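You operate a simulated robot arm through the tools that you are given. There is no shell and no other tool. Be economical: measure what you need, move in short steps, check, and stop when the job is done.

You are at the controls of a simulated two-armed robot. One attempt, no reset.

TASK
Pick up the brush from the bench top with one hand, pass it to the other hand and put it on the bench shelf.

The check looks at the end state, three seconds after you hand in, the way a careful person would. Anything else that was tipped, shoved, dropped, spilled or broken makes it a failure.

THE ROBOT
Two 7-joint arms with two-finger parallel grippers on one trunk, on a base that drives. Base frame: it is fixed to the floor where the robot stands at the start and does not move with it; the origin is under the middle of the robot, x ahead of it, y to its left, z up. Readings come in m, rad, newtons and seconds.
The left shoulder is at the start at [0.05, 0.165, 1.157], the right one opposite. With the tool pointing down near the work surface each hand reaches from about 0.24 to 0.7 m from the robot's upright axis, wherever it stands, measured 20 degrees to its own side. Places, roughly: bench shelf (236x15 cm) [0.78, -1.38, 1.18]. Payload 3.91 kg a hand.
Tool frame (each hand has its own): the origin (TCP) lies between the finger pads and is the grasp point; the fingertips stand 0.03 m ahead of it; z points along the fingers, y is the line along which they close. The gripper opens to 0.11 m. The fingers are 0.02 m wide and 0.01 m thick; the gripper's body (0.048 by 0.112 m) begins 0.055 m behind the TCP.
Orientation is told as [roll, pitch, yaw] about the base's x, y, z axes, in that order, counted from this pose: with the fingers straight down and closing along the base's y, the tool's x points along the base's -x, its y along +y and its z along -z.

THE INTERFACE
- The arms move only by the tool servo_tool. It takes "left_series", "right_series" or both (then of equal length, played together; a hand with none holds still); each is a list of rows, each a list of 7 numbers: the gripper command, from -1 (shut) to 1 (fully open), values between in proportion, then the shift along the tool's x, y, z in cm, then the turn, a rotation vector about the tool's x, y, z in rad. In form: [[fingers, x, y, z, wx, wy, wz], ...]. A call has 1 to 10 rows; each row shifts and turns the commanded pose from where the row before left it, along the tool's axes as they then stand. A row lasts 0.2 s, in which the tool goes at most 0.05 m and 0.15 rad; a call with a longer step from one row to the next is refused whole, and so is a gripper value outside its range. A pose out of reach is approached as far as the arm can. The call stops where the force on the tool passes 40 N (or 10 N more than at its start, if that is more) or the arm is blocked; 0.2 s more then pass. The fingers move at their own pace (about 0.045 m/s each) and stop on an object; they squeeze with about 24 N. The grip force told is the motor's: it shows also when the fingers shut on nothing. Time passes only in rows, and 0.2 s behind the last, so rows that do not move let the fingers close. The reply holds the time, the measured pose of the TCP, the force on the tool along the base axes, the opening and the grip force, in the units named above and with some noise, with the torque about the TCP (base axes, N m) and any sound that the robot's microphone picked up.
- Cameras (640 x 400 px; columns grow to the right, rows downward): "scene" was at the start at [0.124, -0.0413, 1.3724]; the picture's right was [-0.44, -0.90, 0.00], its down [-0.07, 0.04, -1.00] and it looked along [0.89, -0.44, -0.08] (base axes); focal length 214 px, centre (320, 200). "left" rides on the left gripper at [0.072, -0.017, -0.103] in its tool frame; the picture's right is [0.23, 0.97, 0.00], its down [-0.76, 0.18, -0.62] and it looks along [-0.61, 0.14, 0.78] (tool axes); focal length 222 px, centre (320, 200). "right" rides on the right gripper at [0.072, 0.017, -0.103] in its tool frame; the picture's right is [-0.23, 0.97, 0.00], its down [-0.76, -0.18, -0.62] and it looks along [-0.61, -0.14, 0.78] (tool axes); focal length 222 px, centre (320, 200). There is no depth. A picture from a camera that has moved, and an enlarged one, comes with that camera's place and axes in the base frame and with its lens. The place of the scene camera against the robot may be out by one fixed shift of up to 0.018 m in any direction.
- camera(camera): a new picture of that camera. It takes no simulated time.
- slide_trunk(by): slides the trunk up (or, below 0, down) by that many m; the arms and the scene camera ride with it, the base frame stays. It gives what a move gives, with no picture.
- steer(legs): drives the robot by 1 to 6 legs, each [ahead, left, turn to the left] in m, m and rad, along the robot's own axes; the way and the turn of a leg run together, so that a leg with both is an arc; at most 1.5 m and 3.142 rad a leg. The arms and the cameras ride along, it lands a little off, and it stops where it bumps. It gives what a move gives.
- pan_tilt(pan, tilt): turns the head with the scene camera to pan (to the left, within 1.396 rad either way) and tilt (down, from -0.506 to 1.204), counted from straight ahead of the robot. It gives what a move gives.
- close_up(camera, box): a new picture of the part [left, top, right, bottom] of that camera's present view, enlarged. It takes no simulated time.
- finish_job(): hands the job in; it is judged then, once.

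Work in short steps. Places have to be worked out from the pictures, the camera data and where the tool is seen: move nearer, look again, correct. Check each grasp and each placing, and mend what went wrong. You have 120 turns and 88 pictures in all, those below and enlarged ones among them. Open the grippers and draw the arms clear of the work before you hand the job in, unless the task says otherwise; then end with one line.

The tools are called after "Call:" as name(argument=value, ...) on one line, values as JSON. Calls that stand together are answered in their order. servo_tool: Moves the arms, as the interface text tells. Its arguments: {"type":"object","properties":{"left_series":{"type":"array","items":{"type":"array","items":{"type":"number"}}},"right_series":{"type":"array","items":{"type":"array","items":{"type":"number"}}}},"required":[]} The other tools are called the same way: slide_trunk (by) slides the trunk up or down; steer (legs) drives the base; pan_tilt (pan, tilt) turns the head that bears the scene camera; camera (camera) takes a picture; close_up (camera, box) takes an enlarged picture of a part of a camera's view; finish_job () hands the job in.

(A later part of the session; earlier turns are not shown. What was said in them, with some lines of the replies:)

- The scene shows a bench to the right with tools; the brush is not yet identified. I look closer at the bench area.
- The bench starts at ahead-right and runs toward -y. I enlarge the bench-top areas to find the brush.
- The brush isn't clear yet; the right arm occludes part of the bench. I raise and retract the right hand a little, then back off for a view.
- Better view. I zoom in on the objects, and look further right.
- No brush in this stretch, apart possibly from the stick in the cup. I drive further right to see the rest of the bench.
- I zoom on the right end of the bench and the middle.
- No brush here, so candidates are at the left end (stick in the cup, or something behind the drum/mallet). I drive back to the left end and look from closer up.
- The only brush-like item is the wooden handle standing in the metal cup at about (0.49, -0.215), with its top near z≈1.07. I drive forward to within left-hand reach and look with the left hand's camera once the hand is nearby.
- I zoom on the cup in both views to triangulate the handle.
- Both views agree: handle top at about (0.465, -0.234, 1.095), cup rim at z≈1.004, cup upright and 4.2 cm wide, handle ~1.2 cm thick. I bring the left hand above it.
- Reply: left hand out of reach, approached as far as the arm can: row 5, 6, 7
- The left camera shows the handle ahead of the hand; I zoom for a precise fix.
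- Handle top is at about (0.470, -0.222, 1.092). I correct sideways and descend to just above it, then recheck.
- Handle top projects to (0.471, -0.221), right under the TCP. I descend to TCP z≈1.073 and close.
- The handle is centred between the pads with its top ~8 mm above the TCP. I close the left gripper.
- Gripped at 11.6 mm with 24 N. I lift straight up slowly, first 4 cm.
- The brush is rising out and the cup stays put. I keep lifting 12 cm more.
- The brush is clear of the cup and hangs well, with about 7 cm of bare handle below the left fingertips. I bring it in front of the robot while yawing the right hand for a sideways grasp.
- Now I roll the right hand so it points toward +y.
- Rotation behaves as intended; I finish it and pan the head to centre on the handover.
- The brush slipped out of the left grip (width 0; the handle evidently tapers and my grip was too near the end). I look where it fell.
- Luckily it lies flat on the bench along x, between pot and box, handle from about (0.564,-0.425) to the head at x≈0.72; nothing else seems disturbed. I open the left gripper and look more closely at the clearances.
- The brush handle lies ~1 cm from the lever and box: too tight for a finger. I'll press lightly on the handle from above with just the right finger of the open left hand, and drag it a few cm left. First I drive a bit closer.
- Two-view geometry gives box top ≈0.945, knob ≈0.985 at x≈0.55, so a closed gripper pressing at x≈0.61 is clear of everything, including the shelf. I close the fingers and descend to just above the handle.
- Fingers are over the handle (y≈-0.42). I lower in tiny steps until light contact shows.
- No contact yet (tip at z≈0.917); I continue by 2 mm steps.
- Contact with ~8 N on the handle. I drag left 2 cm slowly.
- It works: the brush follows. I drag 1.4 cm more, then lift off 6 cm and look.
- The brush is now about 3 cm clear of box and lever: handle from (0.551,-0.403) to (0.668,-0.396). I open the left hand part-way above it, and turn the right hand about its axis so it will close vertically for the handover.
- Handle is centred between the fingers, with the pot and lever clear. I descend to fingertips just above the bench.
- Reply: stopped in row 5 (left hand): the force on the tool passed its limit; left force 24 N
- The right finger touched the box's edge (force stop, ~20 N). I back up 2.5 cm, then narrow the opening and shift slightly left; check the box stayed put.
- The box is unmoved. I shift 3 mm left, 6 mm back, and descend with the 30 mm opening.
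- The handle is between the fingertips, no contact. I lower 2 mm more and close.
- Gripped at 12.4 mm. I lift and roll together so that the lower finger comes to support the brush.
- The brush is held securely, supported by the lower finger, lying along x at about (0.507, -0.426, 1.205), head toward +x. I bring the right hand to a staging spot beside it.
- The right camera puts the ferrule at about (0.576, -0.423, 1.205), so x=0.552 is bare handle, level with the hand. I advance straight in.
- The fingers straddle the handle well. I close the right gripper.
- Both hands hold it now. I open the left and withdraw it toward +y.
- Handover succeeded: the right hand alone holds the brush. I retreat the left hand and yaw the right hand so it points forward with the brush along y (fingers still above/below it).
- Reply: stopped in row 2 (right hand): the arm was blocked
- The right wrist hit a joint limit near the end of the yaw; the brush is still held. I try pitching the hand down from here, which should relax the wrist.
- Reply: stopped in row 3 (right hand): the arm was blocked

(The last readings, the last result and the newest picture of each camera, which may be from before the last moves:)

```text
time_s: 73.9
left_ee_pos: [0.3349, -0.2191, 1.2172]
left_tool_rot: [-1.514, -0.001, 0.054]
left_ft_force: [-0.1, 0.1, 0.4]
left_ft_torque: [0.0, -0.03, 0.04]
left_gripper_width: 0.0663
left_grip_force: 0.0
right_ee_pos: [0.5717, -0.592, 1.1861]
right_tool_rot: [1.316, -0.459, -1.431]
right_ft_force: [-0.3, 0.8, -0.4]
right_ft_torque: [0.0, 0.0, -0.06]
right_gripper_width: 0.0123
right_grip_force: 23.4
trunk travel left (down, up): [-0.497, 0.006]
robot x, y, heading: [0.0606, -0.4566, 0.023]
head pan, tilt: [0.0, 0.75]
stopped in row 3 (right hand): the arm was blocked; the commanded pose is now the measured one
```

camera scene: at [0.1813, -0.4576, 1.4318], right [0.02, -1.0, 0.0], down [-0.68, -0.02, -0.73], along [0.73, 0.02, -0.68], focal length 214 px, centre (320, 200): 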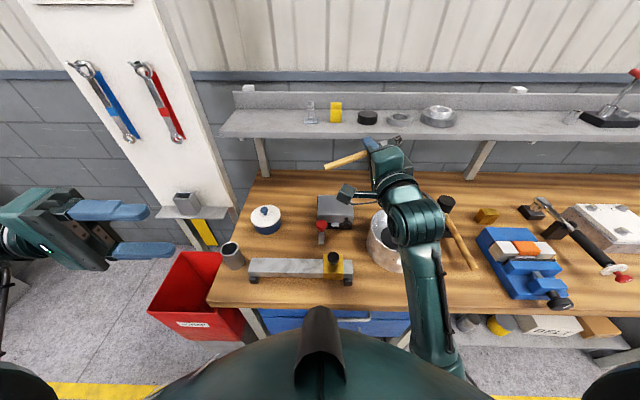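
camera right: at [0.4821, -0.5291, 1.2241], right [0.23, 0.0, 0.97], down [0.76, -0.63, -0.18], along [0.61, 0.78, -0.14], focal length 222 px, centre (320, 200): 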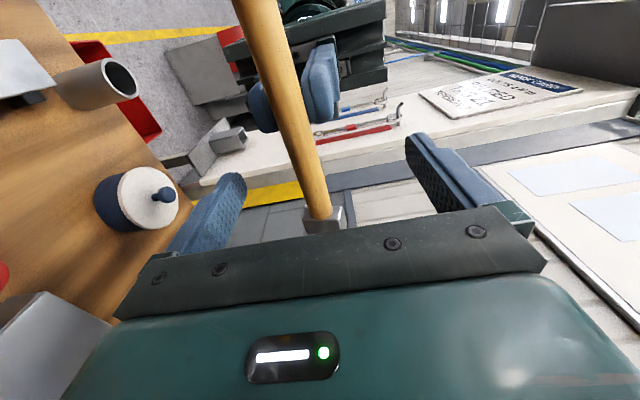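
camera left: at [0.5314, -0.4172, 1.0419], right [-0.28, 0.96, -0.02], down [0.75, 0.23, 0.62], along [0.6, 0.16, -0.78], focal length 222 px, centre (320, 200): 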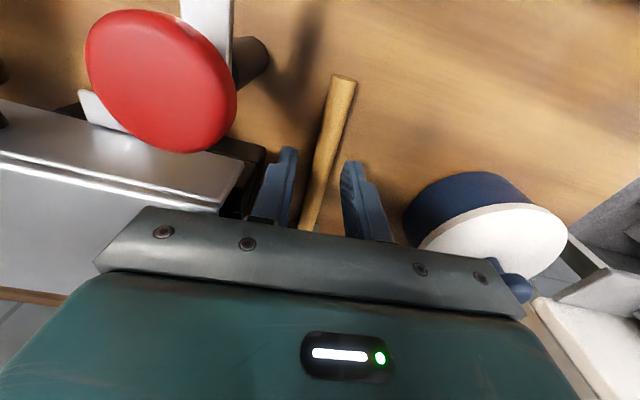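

That is a true wrist limit, so I back out: return to the sideways-pointing pose (known good) and later go from there to tool-down with the opposite yaw.

Call:
servo_tool(right_series=[[-1, 0, 0.3, -1, -0.0486, 0.132, 0.018], [-1, 0, 0.3, -1, -0.0486, 0.132, 0.018], [-1, 0, 0.3, -1, -0.0486, 0.132, 0.018], [-1, 0, 0.3, -1, -0.0486, 0.132, 0.018], [-1, 0, 0.3, 0, -0.0486, 0.132, 0.018], [-1, 0, 0.3, 0, -0.0486, 0.132, 0.018], [-1, 0, 0.3, 0, -0.0486, 0.132, 0.018], [-1, 0, 0.3, 0, -0.0486, 0.132, 0.018], [-1, 0, 0.3, 0, -0.0486, 0.132, 0.018], [-1, 0, 0.3, 0, -0.0486, 0.132, 0.018]])

Call:
servo_tool(right_series=[[-1, 0, 0, 0, -0.0486, 0.132, 0.018], [-1, 0, 0, 0, 0, 0, 0]])

Call:
camera(camera="scene")

```text
time_s: 76.1
left_ee_pos: [0.3352, -0.2192, 1.2178]
left_tool_rot: [-1.513, 0.0, 0.054]
left_ft_force: [0.3, -0.4, 0.4]
left_ft_torque: [0.02, -0.03, -0.03]
left_gripper_width: 0.0661
left_grip_force: 0.0
right_ee_pos: [0.5356, -0.5922, 1.2241]
right_tool_rot: [1.525, -0.018, -0.134]
right_ft_force: [0.9, 0.3, 0.1]
right_ft_torque: [0.0, -0.03, 0.0]
right_gripper_width: 0.0125
right_grip_force: 24.1
trunk travel left (down, up): [-0.497, 0.006]
robot x, y, heading: [0.0558, -0.4616, 0.025]
head pan, tilt: [0.0, 0.75]
```

```text
time_s: 76.7
left_ee_pos: [0.3362, -0.2202, 1.2171]
left_tool_rot: [-1.513, 0.0, 0.054]
left_ft_force: [0.0, 0.2, -0.6]
left_ft_torque: [0.02, 0.01, 0.0]
left_gripper_width: 0.0658
left_grip_force: 0.1
right_ee_pos: [0.5344, -0.5914, 1.2242]
right_tool_rot: [1.57, 0.004, -0.003]
right_ft_force: [0.2, 0.2, -1.0]
right_ft_torque: [-0.01, 0.01, 0.03]
right_gripper_width: 0.0122
right_grip_force: 23.7
trunk travel left (down, up): [-0.497, 0.006]
robot x, y, heading: [0.0607, -0.4578, 0.021]
head pan, tilt: [0.0, 0.75]
```

```text
25 pictures are left
camera scene: at [0.1809, -0.4574, 1.4318], right [0.02, -1.0, 0.0], down [-0.68, -0.02, -0.73], along [0.73, 0.02, -0.68], focal length 214 px, centre (320, 200)
```

scene: 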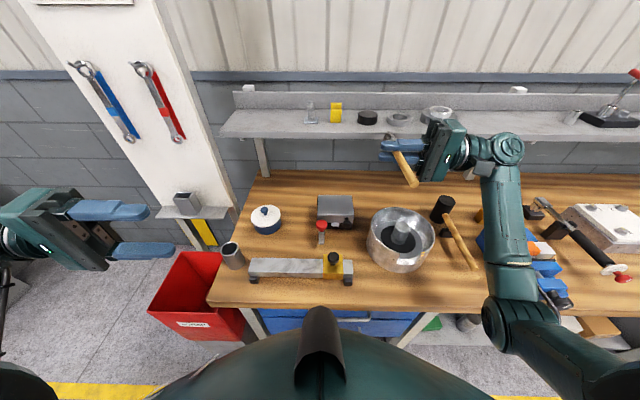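

Back in the clean pose; the brush is firm. The free shelf gap is y≈-0.83 to -1.12. I drive right 0.34 m and slightly ahead so the right arm faces y≈-0.96.

Call:
steer(legs=[[0.0, -0.34, 0], [0.03, 0, 0]])

Call:
pan_tilt(pan=-0.25, tilt=0.45)

Call:
camera(camera="scene")

```text
time_s: 79.4
left_ee_pos: [0.3736, -0.5604, 1.2177]
left_tool_rot: [-1.512, -0.001, 0.056]
left_ft_force: [0.3, -0.9, -0.2]
left_ft_torque: [0.0, 0.0, -0.03]
left_gripper_width: 0.0659
left_grip_force: 0.1
right_ee_pos: [0.5735, -0.933, 1.2228]
right_tool_rot: [1.569, 0.006, -0.003]
right_ft_force: [-0.3, 0.0, -0.6]
right_ft_torque: [0.06, 0.02, 0.03]
right_gripper_width: 0.0123
right_grip_force: 23.9
trunk travel left (down, up): [-0.497, 0.006]
robot x, y, heading: [0.1005, -0.8021, 0.027]
head pan, tilt: [0.0, 0.75]
```

```text
time_s: 80.2
left_ee_pos: [0.3724, -0.5604, 1.2175]
left_tool_rot: [-1.513, 0.0, 0.058]
left_ft_force: [0.4, -0.4, -0.8]
left_ft_torque: [0.0, 0.01, -0.02]
left_gripper_width: 0.0659
left_grip_force: 0.0
right_ee_pos: [0.5738, -0.9326, 1.2241]
right_tool_rot: [1.57, 0.003, -0.001]
right_ft_force: [0.2, 0.2, -0.9]
right_ft_torque: [-0.01, -0.03, -0.01]
right_gripper_width: 0.0123
right_grip_force: 23.8
trunk travel left (down, up): [-0.497, 0.006]
robot x, y, heading: [0.0917, -0.8012, 0.026]
head pan, tilt: [-0.25, 0.45]
```

```text
24 pictures are left
camera scene: at [0.2263, -0.8212, 1.4581], right [-0.22, -0.98, 0.0], down [-0.43, 0.1, -0.9], along [0.88, -0.2, -0.44], focal length 214 px, centre (320, 200)
```

scene: 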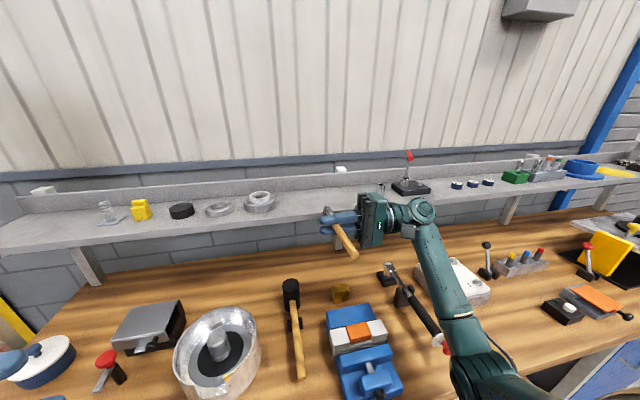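

The gap between gear (edge y≈-0.825) and pins (y≈-1.13) is free. I turn the right hand to tool-down with the brush along y, still in front of the shelf.

Call:
servo_tool(right_series=[[-1, 0, 0.6, 0, 0.0866, 0.0866, -0.0866], [-1, 0, 0.6, 0, 0.0866, 0.0866, -0.0866], [-1, 0, 0.6, 0, 0.0866, 0.0866, -0.0866], [-1, 0, 0, 0, 0.0866, 0.0866, -0.0866], [-1, 0, 0, 0, 0.0866, 0.0866, -0.0866], [-1, 0, 0, 0, 0.0866, 0.0866, -0.0866], [-1, 0, 0, 0, 0.0866, 0.0866, -0.0866], [-1, 0, 0, 0, 0.0866, 0.0866, -0.0866], [-1, 0, 0, 0, 0.0866, 0.0866, -0.0866], [-1, 0, 0, 0, 0.0866, 0.0866, -0.0866]])

Call:
servo_tool(right_series=[[-1, 0, 0, 0, 0.0866, 0.0866, -0.0866], [-1, 0, 0, 0, 0.0866, 0.0866, -0.0866], [-1, 0, 0, 0, 0.0866, 0.0866, -0.0866], [-1, 0, 0, 0, 0.0866, 0.0866, -0.0866]])

Call:
camera(camera="scene")

```text
time_s: 82.4
left_ee_pos: [0.3726, -0.5601, 1.2172]
left_tool_rot: [-1.514, 0.0, 0.057]
left_ft_force: [-0.3, 0.6, -0.1]
left_ft_torque: [0.01, 0.01, 0.0]
left_gripper_width: 0.066
left_grip_force: 0.0
right_ee_pos: [0.5711, -0.9321, 1.2413]
right_tool_rot: [0.41, -0.266, 1.164]
right_ft_force: [0.0, -0.4, -0.3]
right_ft_torque: [0.0, 0.0, 0.02]
right_gripper_width: 0.0123
right_grip_force: 24.0
trunk travel left (down, up): [-0.497, 0.006]
robot x, y, heading: [0.091, -0.7995, 0.027]
head pan, tilt: [-0.25, 0.45]
```

```text
time_s: 83.4
left_ee_pos: [0.3725, -0.5591, 1.2167]
left_tool_rot: [-1.513, 0.0, 0.057]
left_ft_force: [-0.5, 0.2, 0.2]
left_ft_torque: [0.03, -0.01, 0.02]
left_gripper_width: 0.0659
left_grip_force: 0.0
right_ee_pos: [0.5712, -0.9324, 1.242]
right_tool_rot: [-0.002, 0.004, 1.572]
right_ft_force: [-0.2, 0.1, -0.5]
right_ft_torque: [0.03, 0.03, 0.0]
right_gripper_width: 0.0123
right_grip_force: 23.8
trunk travel left (down, up): [-0.497, 0.006]
robot x, y, heading: [0.0954, -0.7989, 0.026]
head pan, tilt: [-0.25, 0.45]
```

```text
23 pictures are left
camera scene: at [0.226, -0.821, 1.4582], right [-0.22, -0.97, 0.0], down [-0.42, 0.1, -0.9], along [0.88, -0.2, -0.43], focal length 214 px, centre (320, 200)
```

scene: 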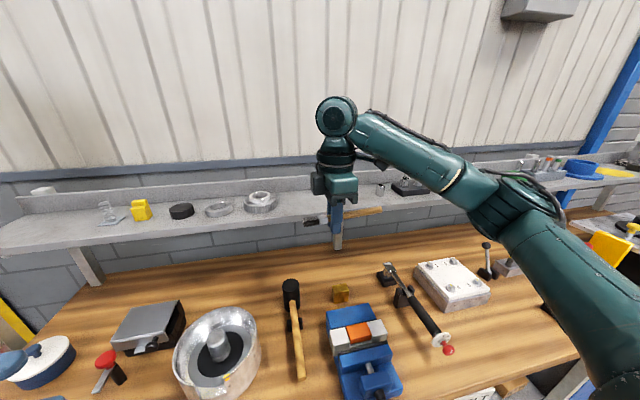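

The brush is along y, tool straight down, grip steady. I advance part-way toward the shelf and check height.

Call:
servo_tool(right_series=[[-1, 0.7, -3, 0, 0, 0, 0], [-1, 0.7, -3, 0, 0, 0, 0], [-1, 0.7, -3, 0, 0, 0, 0], [-1, 0.7, 0, 0, 0, 0, 0]])

Call:
close_up(camera="scene", box=[240, 130, 440, 255])

Call:
camera(camera="right")

```text
time_s: 84.4
left_ee_pos: [0.3721, -0.5601, 1.217]
left_tool_rot: [-1.511, 0.0, 0.057]
left_ft_force: [-0.6, -0.2, 0.5]
left_ft_torque: [-0.01, 0.0, 0.0]
left_gripper_width: 0.0661
left_grip_force: 0.1
right_ee_pos: [0.6613, -0.96, 1.2418]
right_tool_rot: [-0.001, 0.003, 1.573]
right_ft_force: [-0.4, 0.3, -0.1]
right_ft_torque: [0.0, -0.02, -0.01]
right_gripper_width: 0.0124
right_grip_force: 24.1
trunk travel left (down, up): [-0.497, 0.006]
robot x, y, heading: [0.0925, -0.8051, 0.025]
head pan, tilt: [-0.25, 0.45]
```

```text
3.20 times, centred on (340, 192) of scene
camera zoom: at [0.2258, -0.8217, 1.4583], right [-0.22, -0.97, 0.0], down [-0.42, 0.1, -0.9], along [0.88, -0.2, -0.43], focal length 686 px, centre (256, 224)
```

zoom: 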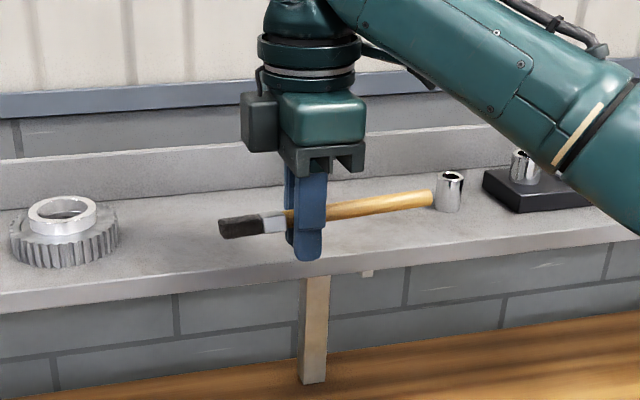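

```text
21 pictures are left
camera right: at [0.6443, -1.0325, 1.3454], right [-0.97, 0.23, 0.0], down [0.18, 0.76, 0.62], along [0.14, 0.61, -0.78], focal length 222 px, centre (320, 200)
```

right: 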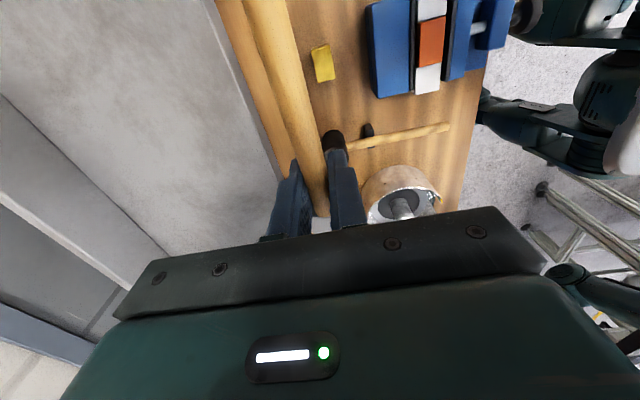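

Heights look right (fingertips ~3 cm above the shelf top). I advance to x≈0.76.

Call:
servo_tool(right_series=[[-1, 0, -2.5, 0, 0, 0, 0], [-1, 0, -2.5, 0, 0, 0, 0], [-1, 0, -2.5, 0, 0, 0, 0], [-1, 0, -2.4, 0, 0, 0, 0], [-1, 0, 0, 0, 0, 0, 0]])

Call:
close_up(camera="scene", box=[240, 130, 440, 255])

```text
time_s: 85.6
left_ee_pos: [0.373, -0.5601, 1.2177]
left_tool_rot: [-1.514, -0.001, 0.058]
left_ft_force: [1.0, 0.3, 0.1]
left_ft_torque: [0.0, 0.03, 0.01]
left_gripper_width: 0.0658
left_grip_force: 0.2
right_ee_pos: [0.7378, -0.9639, 1.2383]
right_tool_rot: [-0.001, 0.004, 1.573]
right_ft_force: [0.4, -0.4, 0.1]
right_ft_torque: [-0.04, 0.02, -0.01]
right_gripper_width: 0.0123
right_grip_force: 23.6
right hand out of reach, approached as far as the arm can: row 4
trunk travel left (down, up): [-0.497, 0.006]
robot x, y, heading: [0.0993, -0.7998, 0.023]
head pan, tilt: [-0.25, 0.45]
```

```text
3.20 times, centred on (340, 192) of scene
camera zoom: at [0.2262, -0.8207, 1.4582], right [-0.22, -0.97, 0.0], down [-0.42, 0.1, -0.9], along [0.88, -0.2, -0.44], focal length 686 px, centre (256, 224)
```

zoom: 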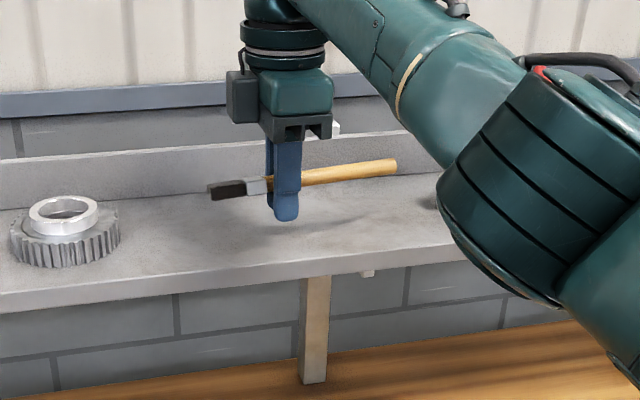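

The arm is at full reach at x=0.738. I nudge the base forward 2 cm to place it deeper on the shelf.

Call:
steer(legs=[[0.022, 0, 0]])

Call:
servo_tool(right_series=[[-1, 0, 0, 0.8, 0, 0, 0], [-1, 0, 0, 0.8, 0, 0, 0], [-1, 0, 0, 0.4, 0, 0, 0], [-1, 0, 0, 0, 0, 0, 0]])

Call:
close_up(camera="scene", box=[240, 130, 440, 255])

```text
time_s: 86.4
left_ee_pos: [0.3953, -0.56, 1.217]
left_tool_rot: [-1.513, -0.001, 0.056]
left_ft_force: [0.0, 0.3, 0.5]
left_ft_torque: [-0.03, 0.0, 0.01]
left_gripper_width: 0.0657
left_grip_force: 0.1
right_ee_pos: [0.7607, -0.9626, 1.2376]
right_tool_rot: [0.002, 0.004, 1.572]
right_ft_force: [0.9, -0.6, 0.0]
right_ft_torque: [-0.04, 0.03, -0.02]
right_gripper_width: 0.0125
right_grip_force: 23.9
trunk travel left (down, up): [-0.497, 0.006]
robot x, y, heading: [0.1197, -0.7996, 0.029]
head pan, tilt: [-0.25, 0.45]
```

```text
time_s: 87.4
left_ee_pos: [0.3944, -0.5593, 1.2176]
left_tool_rot: [-1.514, -0.001, 0.06]
left_ft_force: [0.6, 0.6, 0.5]
left_ft_torque: [0.0, -0.02, -0.01]
left_gripper_width: 0.0661
left_grip_force: 0.0
right_ee_pos: [0.7599, -0.9633, 1.2176]
right_tool_rot: [0.0, 0.002, 1.573]
right_ft_force: [0.4, -0.5, -0.4]
right_ft_torque: [-0.03, 0.0, -0.02]
right_gripper_width: 0.0125
right_grip_force: 24.4
trunk travel left (down, up): [-0.497, 0.006]
robot x, y, heading: [0.115, -0.8005, 0.031]
head pan, tilt: [-0.25, 0.45]
```

```text
3.20 times, centred on (340, 192) of scene
camera zoom: at [0.2483, -0.8206, 1.4582], right [-0.22, -0.97, 0.0], down [-0.42, 0.1, -0.9], along [0.88, -0.2, -0.44], focal length 686 px, centre (256, 224)
```

zoom: 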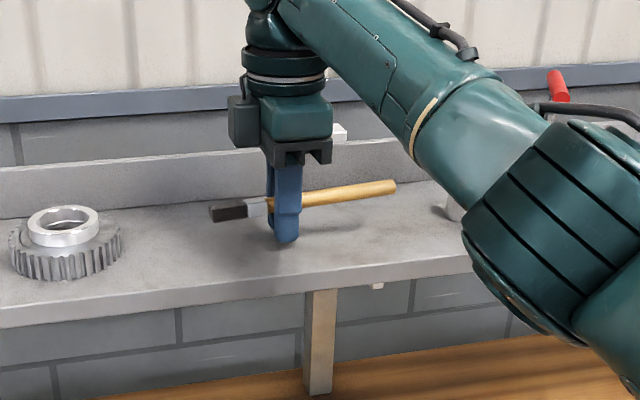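

Tips are ~8 mm above the shelf. I lower in 2 mm steps until contact.

Call:
servo_tool(right_series=[[-1, 0, 0, 0.2, 0, 0, 0], [-1, 0, 0, 0.2, 0, 0, 0], [-1, 0, 0, 0, 0, 0, 0]])

Call:
servo_tool(right_series=[[-1, 0, 0, 0.2, 0, 0, 0], [-1, 0, 0, 0, 0, 0, 0]])

Call:
servo_tool(right_series=[[-1, 0, 0, 0.2, 0, 0, 0], [-1, 0, 0, 0, 0, 0, 0]])

```text
time_s: 88.2
left_ee_pos: [0.3948, -0.5591, 1.2173]
left_tool_rot: [-1.514, 0.0, 0.058]
left_ft_force: [-0.2, -0.2, 0.3]
left_ft_torque: [0.02, 0.02, 0.0]
left_gripper_width: 0.0662
left_grip_force: 0.0
right_ee_pos: [0.7592, -0.963, 1.2137]
right_tool_rot: [-0.001, 0.004, 1.573]
right_ft_force: [0.1, 0.1, -0.9]
right_ft_torque: [0.0, -0.04, 0.02]
right_gripper_width: 0.0124
right_grip_force: 23.4
trunk travel left (down, up): [-0.497, 0.006]
robot x, y, heading: [0.1196, -0.8015, 0.023]
head pan, tilt: [-0.25, 0.45]
```

```text
time_s: 88.8
left_ee_pos: [0.3946, -0.5598, 1.2178]
left_tool_rot: [-1.513, 0.0, 0.056]
left_ft_force: [0.3, 0.3, 0.8]
left_ft_torque: [0.02, 0.03, 0.0]
left_gripper_width: 0.0661
left_grip_force: 0.0
right_ee_pos: [0.7605, -0.9633, 1.2134]
right_tool_rot: [-0.001, 0.002, 1.572]
right_ft_force: [-0.5, 0.1, 0.0]
right_ft_torque: [0.02, -0.01, -0.01]
right_gripper_width: 0.0125
right_grip_force: 24.2
trunk travel left (down, up): [-0.497, 0.006]
robot x, y, heading: [0.116, -0.8037, 0.032]
head pan, tilt: [-0.25, 0.45]
```

```text
time_s: 89.4
left_ee_pos: [0.3939, -0.5593, 1.2165]
left_tool_rot: [-1.512, 0.001, 0.057]
left_ft_force: [-0.4, 0.0, 0.5]
left_ft_torque: [0.02, -0.01, -0.01]
left_gripper_width: 0.0659
left_grip_force: 0.0
right_ee_pos: [0.7601, -0.9632, 1.2099]
right_tool_rot: [-0.001, 0.004, 1.572]
right_ft_force: [0.4, 0.2, 1.5]
right_ft_torque: [-0.01, 0.0, -0.02]
right_gripper_width: 0.0122
right_grip_force: 24.0
trunk travel left (down, up): [-0.497, 0.006]
robot x, y, heading: [0.1158, -0.804, 0.029]
head pan, tilt: [-0.25, 0.45]
```

Fingertips touch the shelf at z≈1.18. I release gently; the brush should slip down the short way between the fingers.

Call:
servo_tool(right_series=[[-0.6, 0, 0, -0.1, 0, 0, 0], [-0.5, 0, 0, 0, 0, 0, 0], [-0.4, 0, 0, 0, 0, 0, 0], [-0.4, 0, 0, 0, 0, 0, 0]])

Call:
close_up(camera="scene", box=[240, 130, 440, 255])

```text
time_s: 90.4
left_ee_pos: [0.3957, -0.5598, 1.2172]
left_tool_rot: [-1.513, 0.001, 0.059]
left_ft_force: [0.6, 0.3, 0.8]
left_ft_torque: [0.02, -0.01, -0.01]
left_gripper_width: 0.066
left_grip_force: 0.0
right_ee_pos: [0.7597, -0.9638, 1.2107]
right_tool_rot: [-0.001, 0.005, 1.573]
right_ft_force: [-0.7, -0.3, 0.5]
right_ft_torque: [0.02, 0.03, -0.01]
right_gripper_width: 0.0331
right_grip_force: 0.0
trunk travel left (down, up): [-0.497, 0.006]
robot x, y, heading: [0.1137, -0.8017, 0.027]
head pan, tilt: [-0.25, 0.45]
```

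```text
3.20 times, centred on (340, 192) of scene
camera zoom: at [0.2482, -0.8207, 1.4582], right [-0.22, -0.97, 0.0], down [-0.42, 0.1, -0.9], along [0.88, -0.2, -0.44], focal length 686 px, centre (256, 224)
```

zoom: 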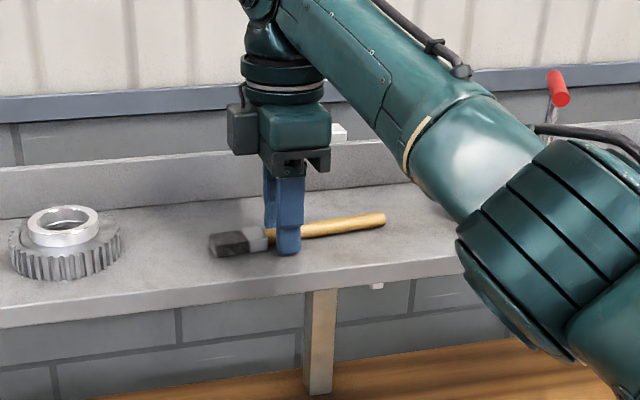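

The brush lies flat on the shelf. I open a little more, lift 4 cm straight up, then back away.

Call:
servo_tool(right_series=[[-0.2, 0, 0, 0, 0, 0, 0], [-0.2, 0, 0, 0, 0, 0, 0], [-0.2, 0, 0, -1.5, 0, 0, 0], [-0.2, 0, 0, -1.5, 0, 0, 0], [-0.2, 0, 0, -1, 0, 0, 0], [-0.2, 0, 0, 0, 0, 0, 0]])

Call:
close_up(camera="scene", box=[240, 130, 440, 255])

```text
time_s: 91.8
left_ee_pos: [0.3941, -0.5596, 1.2175]
left_tool_rot: [-1.511, -0.002, 0.059]
left_ft_force: [0.1, 0.0, -0.4]
left_ft_torque: [-0.01, 0.01, -0.01]
left_gripper_width: 0.066
left_grip_force: 0.2
right_ee_pos: [0.7586, -0.9644, 1.251]
right_tool_rot: [0.001, 0.004, 1.572]
right_ft_force: [0.1, 0.1, 0.3]
right_ft_torque: [-0.01, 0.02, -0.01]
right_gripper_width: 0.044
right_grip_force: 0.0
trunk travel left (down, up): [-0.497, 0.006]
robot x, y, heading: [0.1177, -0.8008, 0.027]
head pan, tilt: [-0.25, 0.45]
```

```text
3.20 times, centred on (340, 192) of scene
camera zoom: at [0.2483, -0.8205, 1.4582], right [-0.22, -0.97, 0.0], down [-0.42, 0.1, -0.9], along [0.88, -0.2, -0.44], focal length 686 px, centre (256, 224)
```

zoom: 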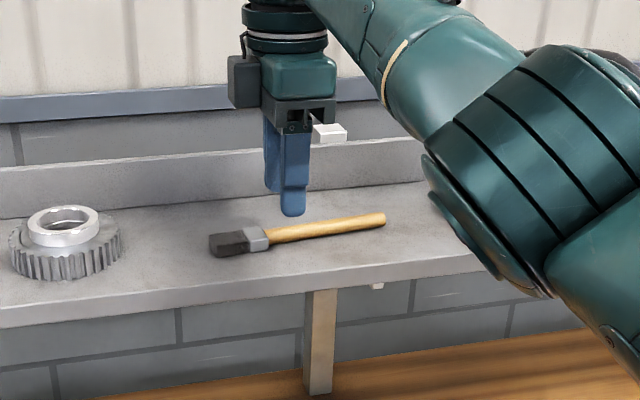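

The brush rests freely on the shelf. I back the robot off, open both grippers fully, and take a final overview.

Call:
steer(legs=[[-0.35, 0, 0]])

Call:
servo_tool(left_series=[[1, 0, 0, 0, 0, 0, 0], [1, 0, 0, 0, 0, 0, 0], [1, 0, 0, 0, 0, 0, 0], [1, 0, 0, 0, 0, 0, 0]], right_series=[[1, 0, 3, 0, 0, 0, 0], [1, 0, 3, 0, 0, 0, 0], [1, 0, 3, 0, 0, 0, 0], [1, 0, 0, 0, 0, 0, 0]])

Call:
pan_tilt(pan=0.1, tilt=0.45)

Call:
camera(camera="scene")

```text
time_s: 94.0
left_ee_pos: [0.0476, -0.5684, 1.2184]
left_tool_rot: [-1.513, -0.002, 0.057]
left_ft_force: [-0.1, -1.1, 0.4]
left_ft_torque: [-0.03, 0.01, 0.01]
left_gripper_width: 0.0658
left_grip_force: 0.1
right_ee_pos: [0.4103, -0.9727, 1.2507]
right_tool_rot: [-0.001, 0.003, 1.574]
right_ft_force: [0.3, 0.2, 0.5]
right_ft_torque: [-0.01, -0.02, 0.0]
right_gripper_width: 0.0443
right_grip_force: 0.0
trunk travel left (down, up): [-0.497, 0.006]
robot x, y, heading: [-0.2318, -0.8093, 0.026]
head pan, tilt: [-0.25, 0.45]
```

```text
time_s: 95.0
left_ee_pos: [0.0479, -0.5688, 1.2179]
left_tool_rot: [-1.514, 0.002, 0.058]
left_ft_force: [1.2, 0.3, 0.4]
left_ft_torque: [-0.02, 0.01, 0.01]
left_gripper_width: 0.1098
left_grip_force: 0.0
right_ee_pos: [0.3206, -0.9735, 1.2505]
right_tool_rot: [0.003, 0.005, 1.571]
right_ft_force: [0.2, 0.0, 0.8]
right_ft_torque: [-0.02, 0.03, -0.01]
right_gripper_width: 0.1098
right_grip_force: 0.0
trunk travel left (down, up): [-0.497, 0.006]
robot x, y, heading: [-0.2274, -0.8095, 0.022]
head pan, tilt: [-0.25, 0.45]
```

```text
time_s: 95.9
left_ee_pos: [0.0467, -0.5676, 1.2173]
left_tool_rot: [-1.513, 0.001, 0.058]
left_ft_force: [0.3, 0.6, -0.4]
left_ft_torque: [-0.01, 0.02, -0.01]
left_gripper_width: 0.11
left_grip_force: 0.0
right_ee_pos: [0.322, -0.9731, 1.2509]
right_tool_rot: [0.0, 0.003, 1.572]
right_ft_force: [-0.4, -0.1, -0.2]
right_ft_torque: [-0.02, 0.0, 0.02]
right_gripper_width: 0.11
right_grip_force: 0.2
trunk travel left (down, up): [-0.497, 0.006]
robot x, y, heading: [-0.2336, -0.8113, 0.027]
head pan, tilt: [0.099, 0.45]
```

```text
16 pictures are left
camera scene: at [-0.0971, -0.7977, 1.4582], right [0.12, -0.99, 0.0], down [-0.43, -0.05, -0.9], along [0.89, 0.11, -0.44], focal length 214 px, centre (320, 200)
```

scene: 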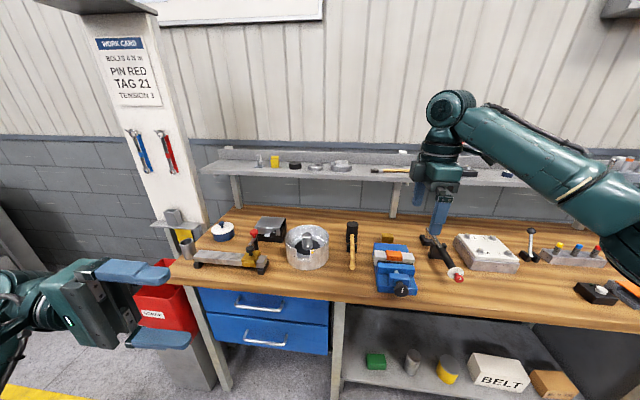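

A last zoom to verify the left-end items and the brush.

Call:
close_up(camera="scene", box=[160, 140, 460, 300])

```text
2.13 times, centred on (310, 220) of scene
camera zoom: at [-0.0971, -0.7977, 1.4582], right [0.12, -0.99, 0.0], down [-0.43, -0.05, -0.9], along [0.89, 0.11, -0.44], focal length 458 px, centre (341, 157)
```

zoom: 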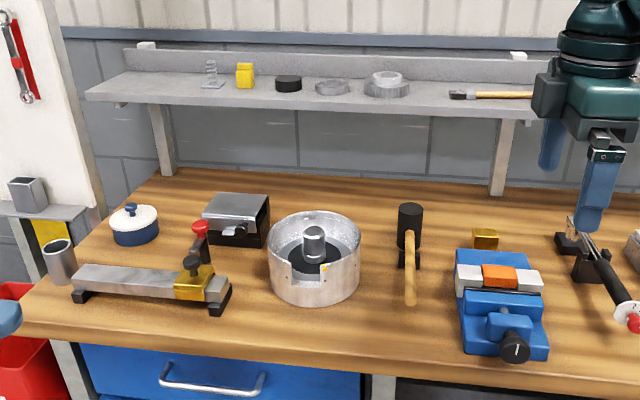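

The overview shows everything else upright and in its place, with the brush on the shelf and both hands open and clear, so I hand in.

Call:
finish_job()

```text
The job is handed in.
```

The brush is lying flat on the bench shelf: I picked it up with the left hand, passed it to the right, and placed it with the right. On the first try it slipped out of the left hand and fell onto the bench, so I picked it up again before the handover. The left fingers also pressed briefly on the metal box. In the last pictures nothing else looked moved or tipped.
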